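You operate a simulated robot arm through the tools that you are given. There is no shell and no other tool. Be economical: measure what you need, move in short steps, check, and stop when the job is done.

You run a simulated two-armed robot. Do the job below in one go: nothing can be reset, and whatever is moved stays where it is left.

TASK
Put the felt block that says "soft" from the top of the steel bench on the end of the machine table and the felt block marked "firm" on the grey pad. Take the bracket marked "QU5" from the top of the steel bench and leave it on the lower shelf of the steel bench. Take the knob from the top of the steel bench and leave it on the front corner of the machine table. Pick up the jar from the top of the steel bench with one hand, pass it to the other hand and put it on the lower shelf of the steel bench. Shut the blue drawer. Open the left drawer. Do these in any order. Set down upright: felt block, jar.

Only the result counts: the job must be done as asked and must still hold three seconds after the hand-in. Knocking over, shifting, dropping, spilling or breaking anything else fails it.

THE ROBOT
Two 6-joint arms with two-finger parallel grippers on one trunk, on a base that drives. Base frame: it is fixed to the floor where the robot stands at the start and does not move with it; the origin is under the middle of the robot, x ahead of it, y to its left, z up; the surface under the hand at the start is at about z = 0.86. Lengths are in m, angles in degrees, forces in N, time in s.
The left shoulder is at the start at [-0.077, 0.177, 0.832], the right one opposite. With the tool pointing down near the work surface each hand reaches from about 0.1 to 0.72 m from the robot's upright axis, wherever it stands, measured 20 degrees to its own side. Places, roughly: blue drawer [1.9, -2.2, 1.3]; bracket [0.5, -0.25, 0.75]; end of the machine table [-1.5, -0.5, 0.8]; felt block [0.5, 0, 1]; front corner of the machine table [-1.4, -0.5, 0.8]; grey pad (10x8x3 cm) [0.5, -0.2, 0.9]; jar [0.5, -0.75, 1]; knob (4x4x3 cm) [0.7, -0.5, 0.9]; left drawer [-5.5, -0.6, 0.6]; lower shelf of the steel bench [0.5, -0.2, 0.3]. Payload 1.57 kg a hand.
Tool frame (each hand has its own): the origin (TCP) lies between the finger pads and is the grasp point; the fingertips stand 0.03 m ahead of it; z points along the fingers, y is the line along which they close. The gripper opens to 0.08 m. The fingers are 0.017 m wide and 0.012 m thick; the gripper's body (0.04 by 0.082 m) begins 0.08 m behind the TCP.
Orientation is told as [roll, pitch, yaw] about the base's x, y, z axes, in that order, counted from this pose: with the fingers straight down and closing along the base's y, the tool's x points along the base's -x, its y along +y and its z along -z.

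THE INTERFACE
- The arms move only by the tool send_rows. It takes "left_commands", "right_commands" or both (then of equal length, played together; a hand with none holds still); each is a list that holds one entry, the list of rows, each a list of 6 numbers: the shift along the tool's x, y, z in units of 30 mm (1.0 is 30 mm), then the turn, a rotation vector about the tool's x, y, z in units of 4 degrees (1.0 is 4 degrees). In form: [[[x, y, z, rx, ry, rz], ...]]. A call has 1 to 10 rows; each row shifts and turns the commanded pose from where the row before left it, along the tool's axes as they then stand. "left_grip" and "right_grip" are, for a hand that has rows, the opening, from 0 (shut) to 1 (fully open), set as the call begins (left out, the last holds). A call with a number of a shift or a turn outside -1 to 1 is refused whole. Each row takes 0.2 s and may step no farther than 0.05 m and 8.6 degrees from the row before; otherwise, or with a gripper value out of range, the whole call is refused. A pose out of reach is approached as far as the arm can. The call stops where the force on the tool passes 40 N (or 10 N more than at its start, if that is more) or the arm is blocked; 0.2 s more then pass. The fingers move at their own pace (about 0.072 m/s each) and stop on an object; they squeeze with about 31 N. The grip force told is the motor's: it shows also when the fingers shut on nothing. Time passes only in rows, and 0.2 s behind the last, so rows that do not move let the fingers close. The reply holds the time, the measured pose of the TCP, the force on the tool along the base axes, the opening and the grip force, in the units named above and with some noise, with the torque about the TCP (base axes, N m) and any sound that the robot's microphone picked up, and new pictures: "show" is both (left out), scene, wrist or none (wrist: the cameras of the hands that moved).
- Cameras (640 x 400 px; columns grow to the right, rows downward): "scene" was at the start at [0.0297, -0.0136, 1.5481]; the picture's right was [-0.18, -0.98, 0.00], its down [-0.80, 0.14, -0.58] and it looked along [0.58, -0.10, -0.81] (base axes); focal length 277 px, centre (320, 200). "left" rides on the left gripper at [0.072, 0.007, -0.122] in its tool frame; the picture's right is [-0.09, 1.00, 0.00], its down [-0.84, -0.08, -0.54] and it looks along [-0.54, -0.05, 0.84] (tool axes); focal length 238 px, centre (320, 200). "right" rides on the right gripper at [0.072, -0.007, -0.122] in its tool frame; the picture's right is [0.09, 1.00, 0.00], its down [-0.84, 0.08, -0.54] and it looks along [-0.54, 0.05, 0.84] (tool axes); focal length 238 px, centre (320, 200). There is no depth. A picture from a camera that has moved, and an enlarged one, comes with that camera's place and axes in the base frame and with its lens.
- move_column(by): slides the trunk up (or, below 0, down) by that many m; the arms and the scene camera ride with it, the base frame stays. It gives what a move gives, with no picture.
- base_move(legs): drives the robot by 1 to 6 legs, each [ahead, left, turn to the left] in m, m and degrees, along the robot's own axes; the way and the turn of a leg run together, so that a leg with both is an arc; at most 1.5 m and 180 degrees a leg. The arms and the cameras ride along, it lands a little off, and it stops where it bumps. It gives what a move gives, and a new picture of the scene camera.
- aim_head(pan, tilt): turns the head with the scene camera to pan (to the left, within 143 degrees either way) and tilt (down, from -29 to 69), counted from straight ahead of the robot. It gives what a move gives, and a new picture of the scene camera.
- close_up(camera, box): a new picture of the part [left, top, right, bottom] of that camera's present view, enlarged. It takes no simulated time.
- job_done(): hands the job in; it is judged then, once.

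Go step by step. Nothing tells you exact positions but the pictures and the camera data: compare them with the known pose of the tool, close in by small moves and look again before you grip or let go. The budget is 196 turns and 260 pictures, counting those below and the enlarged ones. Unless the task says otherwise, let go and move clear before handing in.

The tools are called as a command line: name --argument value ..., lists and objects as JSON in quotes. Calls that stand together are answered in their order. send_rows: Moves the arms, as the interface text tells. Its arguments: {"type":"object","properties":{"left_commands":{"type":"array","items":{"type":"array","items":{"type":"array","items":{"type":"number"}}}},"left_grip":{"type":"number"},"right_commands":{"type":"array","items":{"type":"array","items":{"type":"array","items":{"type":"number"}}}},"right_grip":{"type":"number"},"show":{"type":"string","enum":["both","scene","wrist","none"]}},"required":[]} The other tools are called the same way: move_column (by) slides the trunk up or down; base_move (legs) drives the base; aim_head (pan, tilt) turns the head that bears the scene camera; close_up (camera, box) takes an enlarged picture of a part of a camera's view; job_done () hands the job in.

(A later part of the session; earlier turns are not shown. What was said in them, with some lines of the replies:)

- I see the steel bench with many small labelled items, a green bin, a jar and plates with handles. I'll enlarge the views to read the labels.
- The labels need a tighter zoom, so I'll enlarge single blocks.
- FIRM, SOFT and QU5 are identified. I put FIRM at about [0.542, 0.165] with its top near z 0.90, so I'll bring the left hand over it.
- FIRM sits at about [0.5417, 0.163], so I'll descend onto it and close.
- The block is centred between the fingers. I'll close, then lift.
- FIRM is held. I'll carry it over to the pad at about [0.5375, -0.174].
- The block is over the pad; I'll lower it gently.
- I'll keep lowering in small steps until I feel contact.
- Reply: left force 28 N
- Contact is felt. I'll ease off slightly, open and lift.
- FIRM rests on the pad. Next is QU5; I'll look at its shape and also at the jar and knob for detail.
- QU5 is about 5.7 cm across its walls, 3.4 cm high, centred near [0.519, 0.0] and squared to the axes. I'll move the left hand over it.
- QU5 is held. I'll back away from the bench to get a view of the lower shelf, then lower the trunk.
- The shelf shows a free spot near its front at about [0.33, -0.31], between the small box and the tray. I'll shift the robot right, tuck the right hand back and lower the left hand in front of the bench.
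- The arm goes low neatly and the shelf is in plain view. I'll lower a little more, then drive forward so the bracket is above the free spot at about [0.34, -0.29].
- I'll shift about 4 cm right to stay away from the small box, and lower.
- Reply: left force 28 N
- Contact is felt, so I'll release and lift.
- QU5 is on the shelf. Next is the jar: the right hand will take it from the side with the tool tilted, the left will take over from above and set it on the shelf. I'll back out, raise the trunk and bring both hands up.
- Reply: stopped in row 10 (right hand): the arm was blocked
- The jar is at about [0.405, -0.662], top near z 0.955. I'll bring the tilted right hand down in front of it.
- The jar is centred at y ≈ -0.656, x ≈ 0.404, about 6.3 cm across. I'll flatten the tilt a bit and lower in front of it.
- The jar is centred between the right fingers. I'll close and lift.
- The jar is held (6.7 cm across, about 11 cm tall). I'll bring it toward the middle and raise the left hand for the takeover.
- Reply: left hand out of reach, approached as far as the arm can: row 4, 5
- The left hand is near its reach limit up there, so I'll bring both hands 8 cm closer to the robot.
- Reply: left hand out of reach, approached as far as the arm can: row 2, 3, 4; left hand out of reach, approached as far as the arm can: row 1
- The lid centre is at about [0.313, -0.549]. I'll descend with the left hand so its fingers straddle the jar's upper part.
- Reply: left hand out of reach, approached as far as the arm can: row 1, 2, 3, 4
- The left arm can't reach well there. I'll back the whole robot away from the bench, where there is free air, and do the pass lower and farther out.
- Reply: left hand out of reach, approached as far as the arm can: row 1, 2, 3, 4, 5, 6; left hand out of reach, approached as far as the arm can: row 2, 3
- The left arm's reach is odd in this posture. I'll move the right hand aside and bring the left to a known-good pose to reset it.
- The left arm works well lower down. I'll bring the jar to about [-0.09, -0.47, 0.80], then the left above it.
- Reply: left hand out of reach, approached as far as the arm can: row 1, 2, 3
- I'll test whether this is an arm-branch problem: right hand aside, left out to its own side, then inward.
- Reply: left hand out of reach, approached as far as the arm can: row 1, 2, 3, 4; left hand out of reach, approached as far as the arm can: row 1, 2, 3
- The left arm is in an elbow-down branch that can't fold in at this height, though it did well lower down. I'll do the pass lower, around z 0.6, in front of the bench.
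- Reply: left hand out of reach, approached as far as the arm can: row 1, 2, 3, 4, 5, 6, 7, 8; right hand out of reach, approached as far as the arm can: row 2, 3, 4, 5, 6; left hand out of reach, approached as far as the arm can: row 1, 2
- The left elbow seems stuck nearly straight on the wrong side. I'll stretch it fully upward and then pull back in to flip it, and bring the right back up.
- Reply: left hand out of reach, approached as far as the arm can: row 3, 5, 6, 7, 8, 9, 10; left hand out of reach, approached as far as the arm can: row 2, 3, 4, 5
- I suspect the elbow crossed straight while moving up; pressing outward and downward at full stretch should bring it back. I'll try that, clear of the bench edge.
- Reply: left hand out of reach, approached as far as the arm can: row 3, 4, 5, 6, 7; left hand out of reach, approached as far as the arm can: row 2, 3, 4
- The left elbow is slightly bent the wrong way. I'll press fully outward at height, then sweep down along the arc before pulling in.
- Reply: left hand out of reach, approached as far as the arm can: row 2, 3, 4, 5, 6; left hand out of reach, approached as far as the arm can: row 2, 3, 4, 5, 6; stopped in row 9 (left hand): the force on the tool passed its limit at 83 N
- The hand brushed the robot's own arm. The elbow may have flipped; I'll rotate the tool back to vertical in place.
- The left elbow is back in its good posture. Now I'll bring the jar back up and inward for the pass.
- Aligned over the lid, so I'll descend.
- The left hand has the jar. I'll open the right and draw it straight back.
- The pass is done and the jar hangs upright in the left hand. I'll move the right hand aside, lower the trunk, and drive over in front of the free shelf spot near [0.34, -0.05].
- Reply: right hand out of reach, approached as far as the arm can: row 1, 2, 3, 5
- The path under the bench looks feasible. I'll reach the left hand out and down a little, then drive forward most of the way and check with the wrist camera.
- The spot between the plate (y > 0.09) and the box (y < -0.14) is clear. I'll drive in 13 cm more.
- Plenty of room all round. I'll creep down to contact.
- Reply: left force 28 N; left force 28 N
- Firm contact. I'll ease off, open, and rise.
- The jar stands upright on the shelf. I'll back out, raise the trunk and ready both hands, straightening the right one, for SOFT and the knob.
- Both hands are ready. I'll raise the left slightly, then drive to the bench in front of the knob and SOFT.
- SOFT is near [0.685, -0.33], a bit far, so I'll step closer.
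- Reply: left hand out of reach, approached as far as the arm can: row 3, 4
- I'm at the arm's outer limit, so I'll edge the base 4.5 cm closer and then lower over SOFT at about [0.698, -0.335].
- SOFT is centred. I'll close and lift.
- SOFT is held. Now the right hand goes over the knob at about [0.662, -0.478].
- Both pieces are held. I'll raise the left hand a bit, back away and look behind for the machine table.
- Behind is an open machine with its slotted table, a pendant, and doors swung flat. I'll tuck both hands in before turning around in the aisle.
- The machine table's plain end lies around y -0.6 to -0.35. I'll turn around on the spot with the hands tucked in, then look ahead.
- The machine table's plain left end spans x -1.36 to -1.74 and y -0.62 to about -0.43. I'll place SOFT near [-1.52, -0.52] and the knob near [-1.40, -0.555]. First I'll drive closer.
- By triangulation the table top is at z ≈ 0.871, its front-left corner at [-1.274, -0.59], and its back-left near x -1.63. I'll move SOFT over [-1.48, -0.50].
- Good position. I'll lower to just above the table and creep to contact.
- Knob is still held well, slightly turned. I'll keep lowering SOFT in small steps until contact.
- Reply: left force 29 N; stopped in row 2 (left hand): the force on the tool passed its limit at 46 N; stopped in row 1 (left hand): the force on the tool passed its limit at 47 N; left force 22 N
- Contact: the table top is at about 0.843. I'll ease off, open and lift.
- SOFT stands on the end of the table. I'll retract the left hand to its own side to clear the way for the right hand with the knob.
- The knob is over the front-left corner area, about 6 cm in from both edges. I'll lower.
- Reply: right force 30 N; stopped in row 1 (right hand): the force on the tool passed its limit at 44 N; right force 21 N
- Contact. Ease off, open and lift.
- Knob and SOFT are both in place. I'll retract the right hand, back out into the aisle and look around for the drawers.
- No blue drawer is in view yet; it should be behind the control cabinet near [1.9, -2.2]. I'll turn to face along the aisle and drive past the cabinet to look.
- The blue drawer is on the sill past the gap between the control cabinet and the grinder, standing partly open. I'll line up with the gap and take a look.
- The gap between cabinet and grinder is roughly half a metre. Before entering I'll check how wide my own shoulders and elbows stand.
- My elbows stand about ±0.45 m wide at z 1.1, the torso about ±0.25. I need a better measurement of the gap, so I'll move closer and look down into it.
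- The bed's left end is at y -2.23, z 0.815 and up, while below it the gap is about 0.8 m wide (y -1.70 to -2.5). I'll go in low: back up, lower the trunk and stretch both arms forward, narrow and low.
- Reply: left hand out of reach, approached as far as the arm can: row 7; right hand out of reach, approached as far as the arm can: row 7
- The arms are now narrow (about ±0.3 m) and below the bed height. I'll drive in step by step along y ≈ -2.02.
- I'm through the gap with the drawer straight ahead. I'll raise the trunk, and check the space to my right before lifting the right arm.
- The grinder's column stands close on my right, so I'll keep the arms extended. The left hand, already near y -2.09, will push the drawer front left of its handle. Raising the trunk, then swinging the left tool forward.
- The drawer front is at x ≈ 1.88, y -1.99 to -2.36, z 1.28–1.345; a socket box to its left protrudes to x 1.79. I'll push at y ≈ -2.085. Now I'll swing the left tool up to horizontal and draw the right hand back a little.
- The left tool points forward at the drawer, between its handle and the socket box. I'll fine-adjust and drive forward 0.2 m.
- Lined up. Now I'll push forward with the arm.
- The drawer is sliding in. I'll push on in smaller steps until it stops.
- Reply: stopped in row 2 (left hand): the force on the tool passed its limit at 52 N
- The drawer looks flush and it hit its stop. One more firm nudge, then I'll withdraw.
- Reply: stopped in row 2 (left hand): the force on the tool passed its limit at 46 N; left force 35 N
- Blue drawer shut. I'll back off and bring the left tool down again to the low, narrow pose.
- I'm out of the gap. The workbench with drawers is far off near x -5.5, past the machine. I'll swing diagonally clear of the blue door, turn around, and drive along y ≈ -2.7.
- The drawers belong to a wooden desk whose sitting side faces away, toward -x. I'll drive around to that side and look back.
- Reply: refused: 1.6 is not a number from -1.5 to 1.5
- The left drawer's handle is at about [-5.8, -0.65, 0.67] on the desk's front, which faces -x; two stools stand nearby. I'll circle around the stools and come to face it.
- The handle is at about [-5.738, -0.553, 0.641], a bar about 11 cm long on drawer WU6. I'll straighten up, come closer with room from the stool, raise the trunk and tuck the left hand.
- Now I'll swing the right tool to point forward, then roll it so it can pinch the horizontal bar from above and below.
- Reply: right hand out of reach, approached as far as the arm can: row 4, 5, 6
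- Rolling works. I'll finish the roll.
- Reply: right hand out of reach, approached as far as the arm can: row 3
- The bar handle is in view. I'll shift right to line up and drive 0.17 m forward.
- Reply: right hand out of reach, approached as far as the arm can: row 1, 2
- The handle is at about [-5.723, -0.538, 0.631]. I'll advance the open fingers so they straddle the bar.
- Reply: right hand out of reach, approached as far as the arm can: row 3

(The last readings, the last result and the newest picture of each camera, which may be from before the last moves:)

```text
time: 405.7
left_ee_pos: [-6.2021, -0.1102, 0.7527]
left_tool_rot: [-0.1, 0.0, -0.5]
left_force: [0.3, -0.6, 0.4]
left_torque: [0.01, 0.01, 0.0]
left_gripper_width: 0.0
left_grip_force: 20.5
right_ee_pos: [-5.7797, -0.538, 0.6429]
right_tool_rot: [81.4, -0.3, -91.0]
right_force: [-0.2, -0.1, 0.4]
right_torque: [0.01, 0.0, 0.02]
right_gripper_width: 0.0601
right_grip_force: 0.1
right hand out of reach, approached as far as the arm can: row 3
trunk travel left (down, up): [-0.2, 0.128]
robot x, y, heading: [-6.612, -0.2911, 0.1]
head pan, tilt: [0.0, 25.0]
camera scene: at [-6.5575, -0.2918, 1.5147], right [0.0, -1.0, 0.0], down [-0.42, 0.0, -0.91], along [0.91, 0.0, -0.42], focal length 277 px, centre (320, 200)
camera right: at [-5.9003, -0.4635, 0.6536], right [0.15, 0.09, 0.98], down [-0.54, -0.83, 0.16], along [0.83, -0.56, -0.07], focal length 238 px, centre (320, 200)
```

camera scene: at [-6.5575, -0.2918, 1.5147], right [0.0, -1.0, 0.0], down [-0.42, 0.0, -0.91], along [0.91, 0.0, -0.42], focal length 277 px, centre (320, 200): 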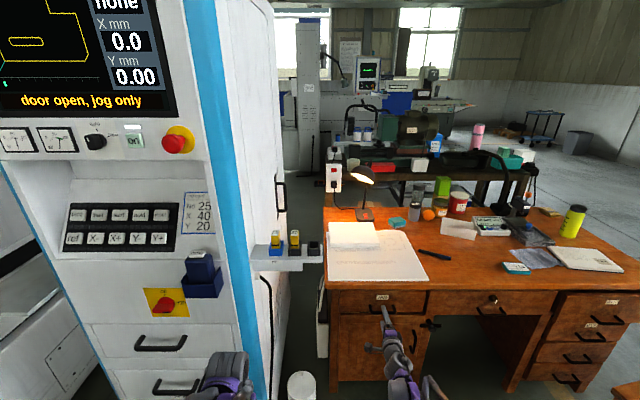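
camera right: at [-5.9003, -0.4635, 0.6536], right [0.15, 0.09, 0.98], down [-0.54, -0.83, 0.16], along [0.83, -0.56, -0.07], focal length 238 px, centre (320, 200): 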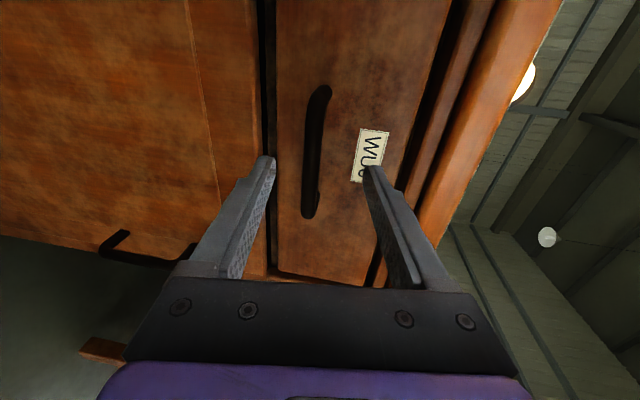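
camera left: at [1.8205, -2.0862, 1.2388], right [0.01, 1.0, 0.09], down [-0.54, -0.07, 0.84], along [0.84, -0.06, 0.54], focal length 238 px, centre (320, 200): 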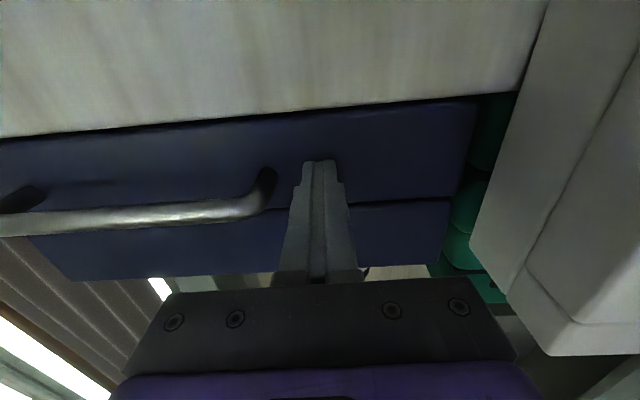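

Vertical alignment is good. I'll lower 1 cm and roll the base forward 4 cm to bring the bar between the pads.

send_rows --right_commands '[[[0, -0.3, 0, 0, 0, 0]]]' --show "none"

base_move --legs '[[0.042, 0, 0]]'

close_up --camera "right" --box '[160, 60, 480, 260]'

```text
time: 406.1
left_ee_pos: [-6.2011, -0.1096, 0.7529]
left_tool_rot: [-0.1, 0.0, -0.5]
left_force: [0.1, -0.5, 0.6]
left_torque: [0.0, 0.0, 0.0]
left_gripper_width: 0.0001
left_grip_force: 21.1
right_ee_pos: [-5.7849, -0.5375, 0.6377]
right_tool_rot: [81.4, -0.3, -91.1]
right_force: [0.4, -0.9, -0.3]
right_torque: [0.0, 0.03, -0.01]
right_gripper_width: 0.0598
right_grip_force: 0.1
right hand out of reach, approached as far as the arm can: row 1
trunk travel left (down, up): [-0.2, 0.128]
robot x, y, heading: [-6.6096, -0.2912, 0.2]
head pan, tilt: [0.0, 25.0]
```

```text
time: 407.0
left_ee_pos: [-6.1593, -0.1092, 0.7532]
left_tool_rot: [-0.1, 0.2, -0.5]
left_force: [0.6, 1.2, -0.2]
left_torque: [0.0, 0.03, 0.01]
left_gripper_width: 0.0
left_grip_force: 21.7
right_ee_pos: [-5.7437, -0.5381, 0.6363]
right_tool_rot: [81.3, -0.3, -91.1]
right_force: [0.2, 0.6, -0.4]
right_torque: [-0.03, -0.05, 0.01]
right_gripper_width: 0.06
right_grip_force: 0.1
trunk travel left (down, up): [-0.2, 0.128]
robot x, y, heading: [-6.5678, -0.2883, -0.2]
head pan, tilt: [0.0, 25.0]
camera scene: at [-6.5149, -0.2919, 1.5146], right [0.0, -1.0, 0.0], down [-0.42, 0.0, -0.91], along [0.91, 0.0, -0.42], focal length 277 px, centre (320, 200)
```

scene: 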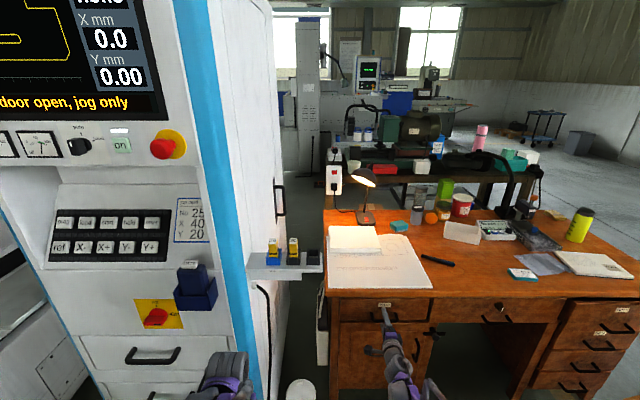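

```text
2.00 times, centred on (320, 160) of right
camera zoom: at [-5.8637, -0.4638, 0.6471], right [0.15, 0.09, 0.98], down [-0.54, -0.83, 0.16], along [0.83, -0.56, -0.07], focal length 477 px, centre (320, 280)
```

zoom: 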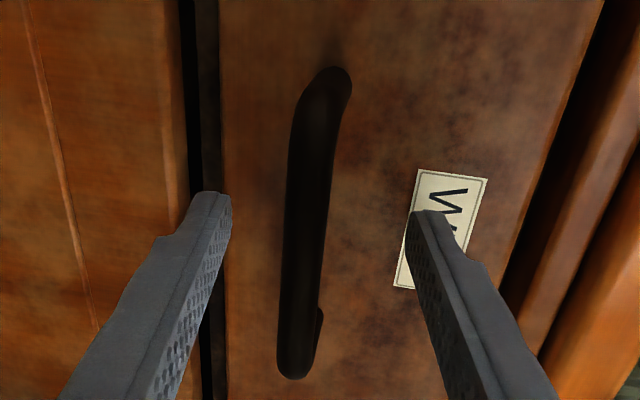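

base_move --legs '[[0.01, 0, 0]]'

send_rows --right_commands '[[[0, 0, 0, 0, 0, 0], [0, 0, 0, 0, 0, 0], [0, 0, 0, 0, 0, 0]]]' --right_grip 0 --show "wrist"

```text
time: 407.9
left_ee_pos: [-6.1491, -0.1103, 0.7532]
left_tool_rot: [-0.1, 0.1, -0.6]
left_force: [-0.2, -0.3, 0.5]
left_torque: [0.02, 0.03, 0.02]
left_gripper_width: 0.0
left_grip_force: 21.0
right_ee_pos: [-5.7356, -0.5393, 0.6359]
right_tool_rot: [81.6, -0.3, -91.0]
right_force: [0.0, 0.1, -0.1]
right_torque: [-0.01, -0.01, 0.01]
right_gripper_width: 0.0602
right_grip_force: 0.1
trunk travel left (down, up): [-0.2, 0.128]
robot x, y, heading: [-6.5577, -0.2899, 0.3]
head pan, tilt: [0.0, 25.0]
stopped in leg 1: the force on the tool passed its limit at 58 N (the readings are from after the stop); the commanded pose is now the measured one
camera scene: at [-6.5061, -0.292, 1.5147], right [0.0, -1.0, 0.0], down [-0.42, 0.0, -0.91], along [0.91, 0.0, -0.42], focal length 277 px, centre (320, 200)
```

scene: 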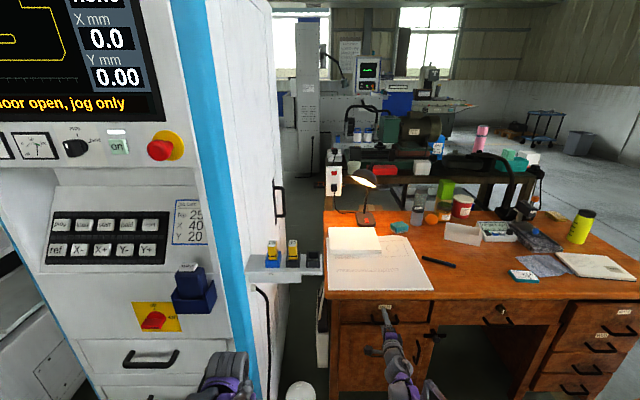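

```text
time: 408.7
left_ee_pos: [-6.1485, -0.1105, 0.7521]
left_tool_rot: [-0.1, 0.2, -0.6]
left_force: [-1.1, 0.9, -0.3]
left_torque: [-0.03, -0.02, -0.01]
left_gripper_width: 0.0
left_grip_force: 21.3
right_ee_pos: [-5.7345, -0.5385, 0.6296]
right_tool_rot: [81.2, -0.3, -91.3]
right_force: [-5.3, 1.7, -30.1]
right_torque: [0.01, -0.04, -0.04]
right_gripper_width: 0.0128
right_grip_force: 29.8
trunk travel left (down, up): [-0.2, 0.128]
robot x, y, heading: [-6.559, -0.2912, -0.3]
head pan, tilt: [0.0, 25.0]
stopped in row 3 (right hand): the force on the tool passed its limit at 45 N (the readings are from after the stop); the commanded pose is now the measured one
camera right: at [-5.8553, -0.4642, 0.641], right [0.15, 0.09, 0.98], down [-0.54, -0.82, 0.16], along [0.83, -0.56, -0.08], focal length 238 px, centre (320, 200)
```

right: 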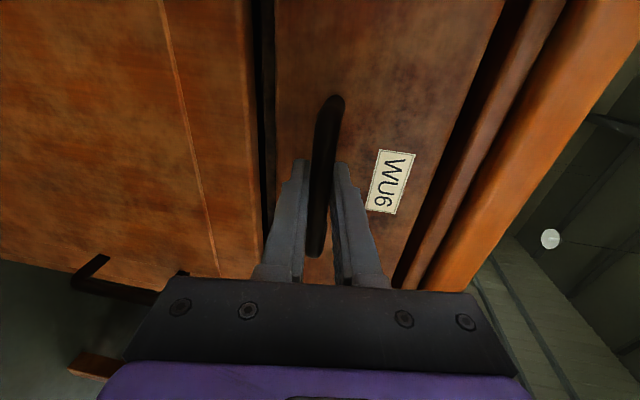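

The handle is gripped (1.28 cm). I'll relax the vertical strain a bit and then pull by backing the base.

send_rows --right_commands '[[[0, -0.1, 0, 0, 0, 0], [0, -0.1, 0, 0, 0, 0], [0, 0, 0, 0, 0, 0]]]' --show "none"

base_move --legs '[[-0.08, 0, 0]]'

close_up --camera "right" --box '[0, 0, 640, 400]'

```text
time: 409.5
left_ee_pos: [-6.1483, -0.1103, 0.7526]
left_tool_rot: [-0.1, 0.1, -0.5]
left_force: [-0.8, -0.9, 0.4]
left_torque: [0.04, 0.0, -0.01]
left_gripper_width: 0.0
left_grip_force: 21.3
right_ee_pos: [-5.7381, -0.5397, 0.63]
right_tool_rot: [81.2, -0.2, -91.1]
right_force: [3.5, -1.7, -9.8]
right_torque: [-0.06, 0.03, -0.26]
right_gripper_width: 0.0126
right_grip_force: 29.0
right hand out of reach, approached as far as the arm can: row 2
trunk travel left (down, up): [-0.2, 0.128]
robot x, y, heading: [-6.5603, -0.2916, -0.3]
head pan, tilt: [0.0, 25.0]
```

```text
time: 410.6
left_ee_pos: [-6.2285, -0.1115, 0.7529]
left_tool_rot: [-0.1, -0.1, -0.5]
left_force: [0.4, -0.4, -0.8]
left_torque: [-0.01, 0.0, -0.03]
left_gripper_width: 0.0001
left_grip_force: 21.1
right_ee_pos: [-5.818, -0.5394, 0.6292]
right_tool_rot: [81.3, -0.3, -91.2]
right_force: [3.3, -3.3, -7.3]
right_torque: [-0.13, -0.02, -0.46]
right_gripper_width: 0.0126
right_grip_force: 29.8
trunk travel left (down, up): [-0.2, 0.128]
robot x, y, heading: [-6.6398, -0.294, -0.0]
head pan, tilt: [0.0, 25.0]
camera scene: at [-6.5846, -0.2929, 1.5147], right [0.0, -1.0, 0.0], down [-0.42, 0.0, -0.91], along [0.91, 0.0, -0.42], focal length 277 px, centre (320, 200)
```

scene: 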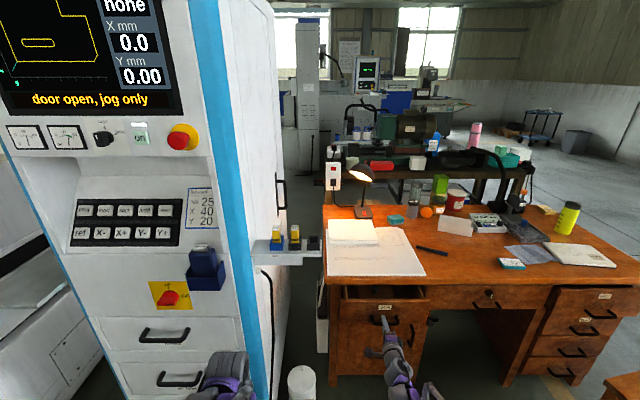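

```text
1.00 times, centred on (320, 200) of right (not enlarged: the box is as wide or as high as the picture)
camera zoom: at [-5.9387, -0.4643, 0.6408], right [0.15, 0.09, 0.98], down [-0.54, -0.83, 0.16], along [0.83, -0.56, -0.07], focal length 238 px, centre (320, 200)
```

zoom: 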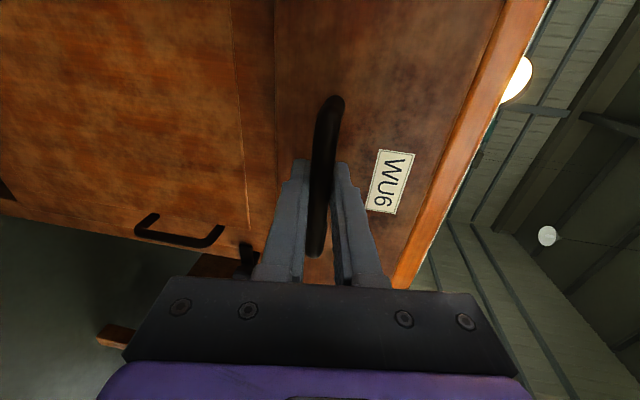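

The drawer is opening (8 cm so far). I'll pull further.

base_move --legs '[[-0.1, 0, 0]]'

base_move --legs '[[-0.07, 0, 0]]'

```text
time: 411.7
left_ee_pos: [-6.3275, -0.1101, 0.7529]
left_tool_rot: [0.0, 0.1, -0.4]
left_force: [0.5, 0.4, -0.7]
left_torque: [-0.02, 0.0, 0.02]
left_gripper_width: 0.0001
left_grip_force: 21.4
right_ee_pos: [-5.9196, -0.5406, 0.6294]
right_tool_rot: [81.3, -0.4, -91.2]
right_force: [2.9, -0.3, -9.0]
right_torque: [-0.11, 0.02, -0.58]
right_gripper_width: 0.0126
right_grip_force: 29.8
trunk travel left (down, up): [-0.2, 0.128]
robot x, y, heading: [-6.7395, -0.2921, -0.1]
head pan, tilt: [0.0, 25.0]
camera scene: at [-6.6844, -0.2925, 1.5146], right [0.0, -1.0, 0.0], down [-0.42, 0.0, -0.91], along [0.91, 0.0, -0.42], focal length 277 px, centre (320, 200)
```

scene: 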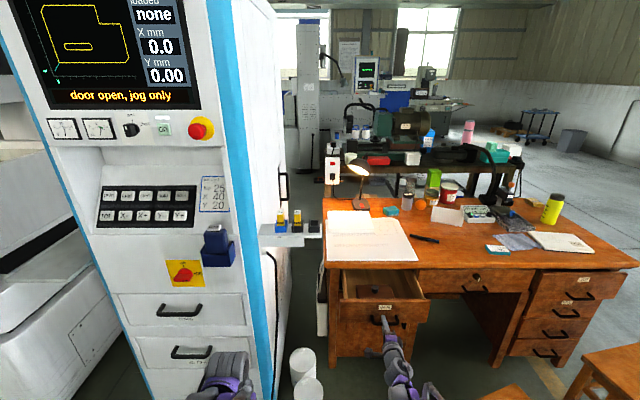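

```text
time: 412.7
left_ee_pos: [-6.3977, -0.1096, 0.7517]
left_tool_rot: [-0.2, 0.0, -0.4]
left_force: [0.1, 0.3, -0.1]
left_torque: [0.01, 0.02, -0.04]
left_gripper_width: 0.0
left_grip_force: 21.1
right_ee_pos: [-5.9876, -0.5393, 0.6287]
right_tool_rot: [81.3, -0.4, -91.2]
right_force: [2.7, -4.2, -8.1]
right_torque: [-0.12, 0.04, -0.62]
right_gripper_width: 0.0127
right_grip_force: 29.5
trunk travel left (down, up): [-0.2, 0.128]
robot x, y, heading: [-6.8076, -0.2892, 0.1]
head pan, tilt: [0.0, 25.0]
camera scene: at [-6.7537, -0.2927, 1.5146], right [0.0, -1.0, 0.0], down [-0.42, 0.0, -0.91], along [0.91, 0.0, -0.42], focal length 277 px, centre (320, 200)
```

scene: 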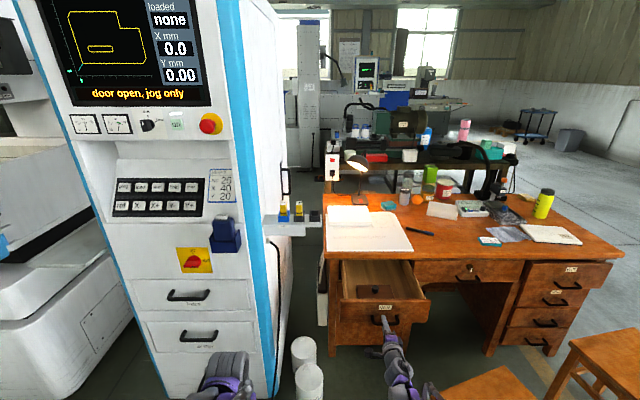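

Open about 25 cm. I'll pull a bit more to see whether it reaches its stop.

base_move --legs '[[-0.05, 0, 0]]'

```text
time: 413.8
left_ee_pos: [-6.4478, -0.109, 0.7531]
left_tool_rot: [-0.1, 0.0, -0.5]
left_force: [0.1, 0.5, 0.1]
left_torque: [-0.01, 0.01, 0.02]
left_gripper_width: 0.0
left_grip_force: 21.4
right_ee_pos: [-6.0377, -0.5397, 0.6308]
right_tool_rot: [81.4, -0.4, -91.3]
right_force: [-3.2, 0.2, 2.5]
right_torque: [0.06, -0.04, 0.06]
right_gripper_width: 0.0128
right_grip_force: 29.5
trunk travel left (down, up): [-0.2, 0.128]
robot x, y, heading: [-6.8595, -0.2913, -0.0]
head pan, tilt: [0.0, 25.0]
stopped in leg 1: the force on the tool passed its limit at 57 N (the readings are from after the stop); the commanded pose is now the measured one
camera scene: at [-6.8048, -0.2914, 1.5147], right [0.0, -1.0, 0.0], down [-0.42, 0.0, -0.91], along [0.91, 0.0, -0.42], focal length 277 px, centre (320, 200)
```

scene: 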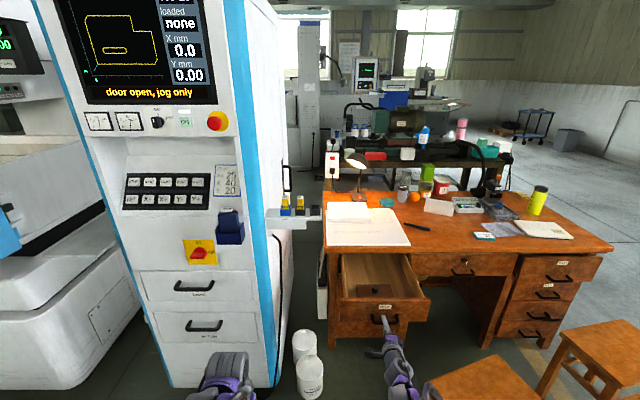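

Fully open to its stop. I'll release the handle and back straight away.

send_rows --right_commands '[[[0, 0, 0, 0, 0, 0], [0, 0, 0, 0, 0, 0], [0, 0, 0, 0, 0, 0]]]' --right_grip 0.75 --show "wrist"

base_move --legs '[[-0.2, 0, 0]]'

close_up --camera "scene" --box '[300, 160, 480, 280]'

```text
time: 414.6
left_ee_pos: [-6.4477, -0.1081, 0.7531]
left_tool_rot: [0.0, 0.0, -0.4]
left_force: [0.8, -0.4, 0.0]
left_torque: [-0.03, 0.0, 0.02]
left_gripper_width: 0.0
left_grip_force: 21.2
right_ee_pos: [-6.0375, -0.5398, 0.6307]
right_tool_rot: [81.4, -0.5, -91.2]
right_force: [-1.0, 1.5, -0.4]
right_torque: [-0.01, 0.02, -0.01]
right_gripper_width: 0.06
right_grip_force: 0.1
trunk travel left (down, up): [-0.2, 0.128]
robot x, y, heading: [-6.8603, -0.289, 0.1]
head pan, tilt: [0.0, 25.0]
camera right: at [-6.1569, -0.4637, 0.6409], right [0.15, 0.1, 0.98], down [-0.54, -0.82, 0.16], along [0.83, -0.56, -0.07], focal length 238 px, centre (320, 200)
```

right: 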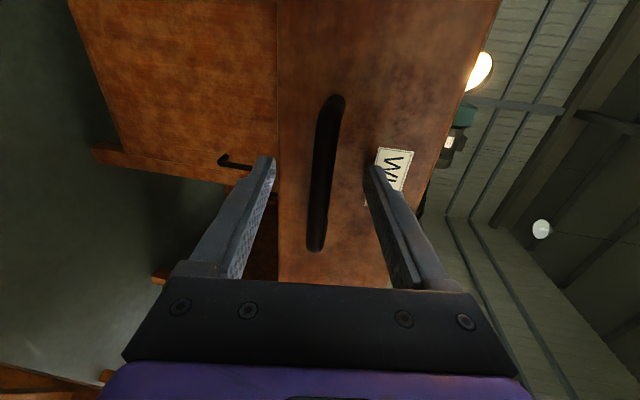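

```text
time: 416.1
left_ee_pos: [-6.6464, -0.1099, 0.753]
left_tool_rot: [-0.2, 0.0, -0.5]
left_force: [-1.4, 0.1, -0.1]
left_torque: [-0.01, 0.0, -0.01]
left_gripper_width: 0.0001
left_grip_force: 21.2
right_ee_pos: [-6.2354, -0.5405, 0.6312]
right_tool_rot: [81.3, -0.4, -91.5]
right_force: [-0.6, 0.8, -0.2]
right_torque: [0.04, 0.02, -0.03]
right_gripper_width: 0.0603
right_grip_force: 0.1
trunk travel left (down, up): [-0.2, 0.128]
robot x, y, heading: [-7.0505, -0.2937, 0.3]
head pan, tilt: [0.0, 25.0]
camera scene: at [-7.003, -0.2915, 1.5147], right [0.0, -1.0, 0.0], down [-0.42, 0.0, -0.91], along [0.91, 0.0, -0.42], focal length 277 px, centre (320, 200)
```

scene: 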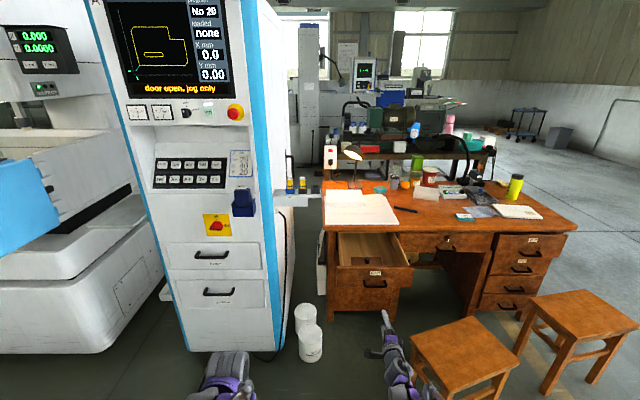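

```text
3.33 times, centred on (390, 220) of scene
camera zoom: at [-7.003, -0.2915, 1.5147], right [0.0, -1.0, 0.0], down [-0.42, 0.0, -0.91], along [0.91, 0.0, -0.42], focal length 923 px, centre (87, 133)
```

zoom: 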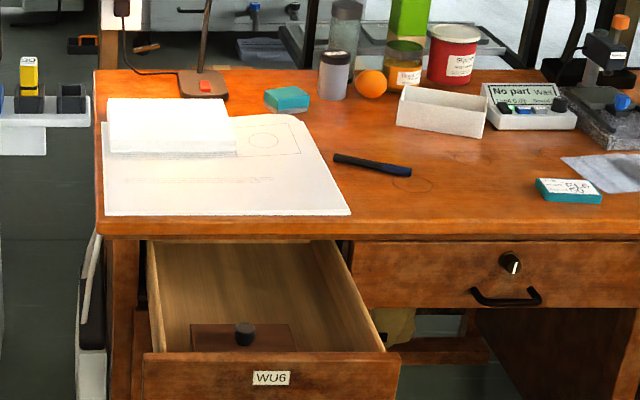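

The left drawer stands open, the blue drawer is shut, and every item is in its place with both hands clear. I'll hand in.

job_done

```text
The job is handed in.
```

I finished every part of the job and handed it in; no result has come back yet.

- **Felt blocks:** "soft" stands upright on the end of the machine table, and "firm" stands upright on the grey pad.
- **Bracket:** "QU5" is on the lower shelf of the steel bench.
- **Knob:** it is on the front corner of the machine table, about 5 cm in from both edges.
- **Jar:** the right hand picked it up and passed it to the left, which set it upright on the lower shelf.
- **Blue drawer:** I pushed it shut until it hit its stop.
- **Left drawer:** this was the WU6 drawer on the wooden desk, pulled fully open to its stop.

I saw nothing else knocked or shifted. The left hand did brush the robot's own arm once (83 N) while the right hand was holding the jar; the jar stayed in the grip.
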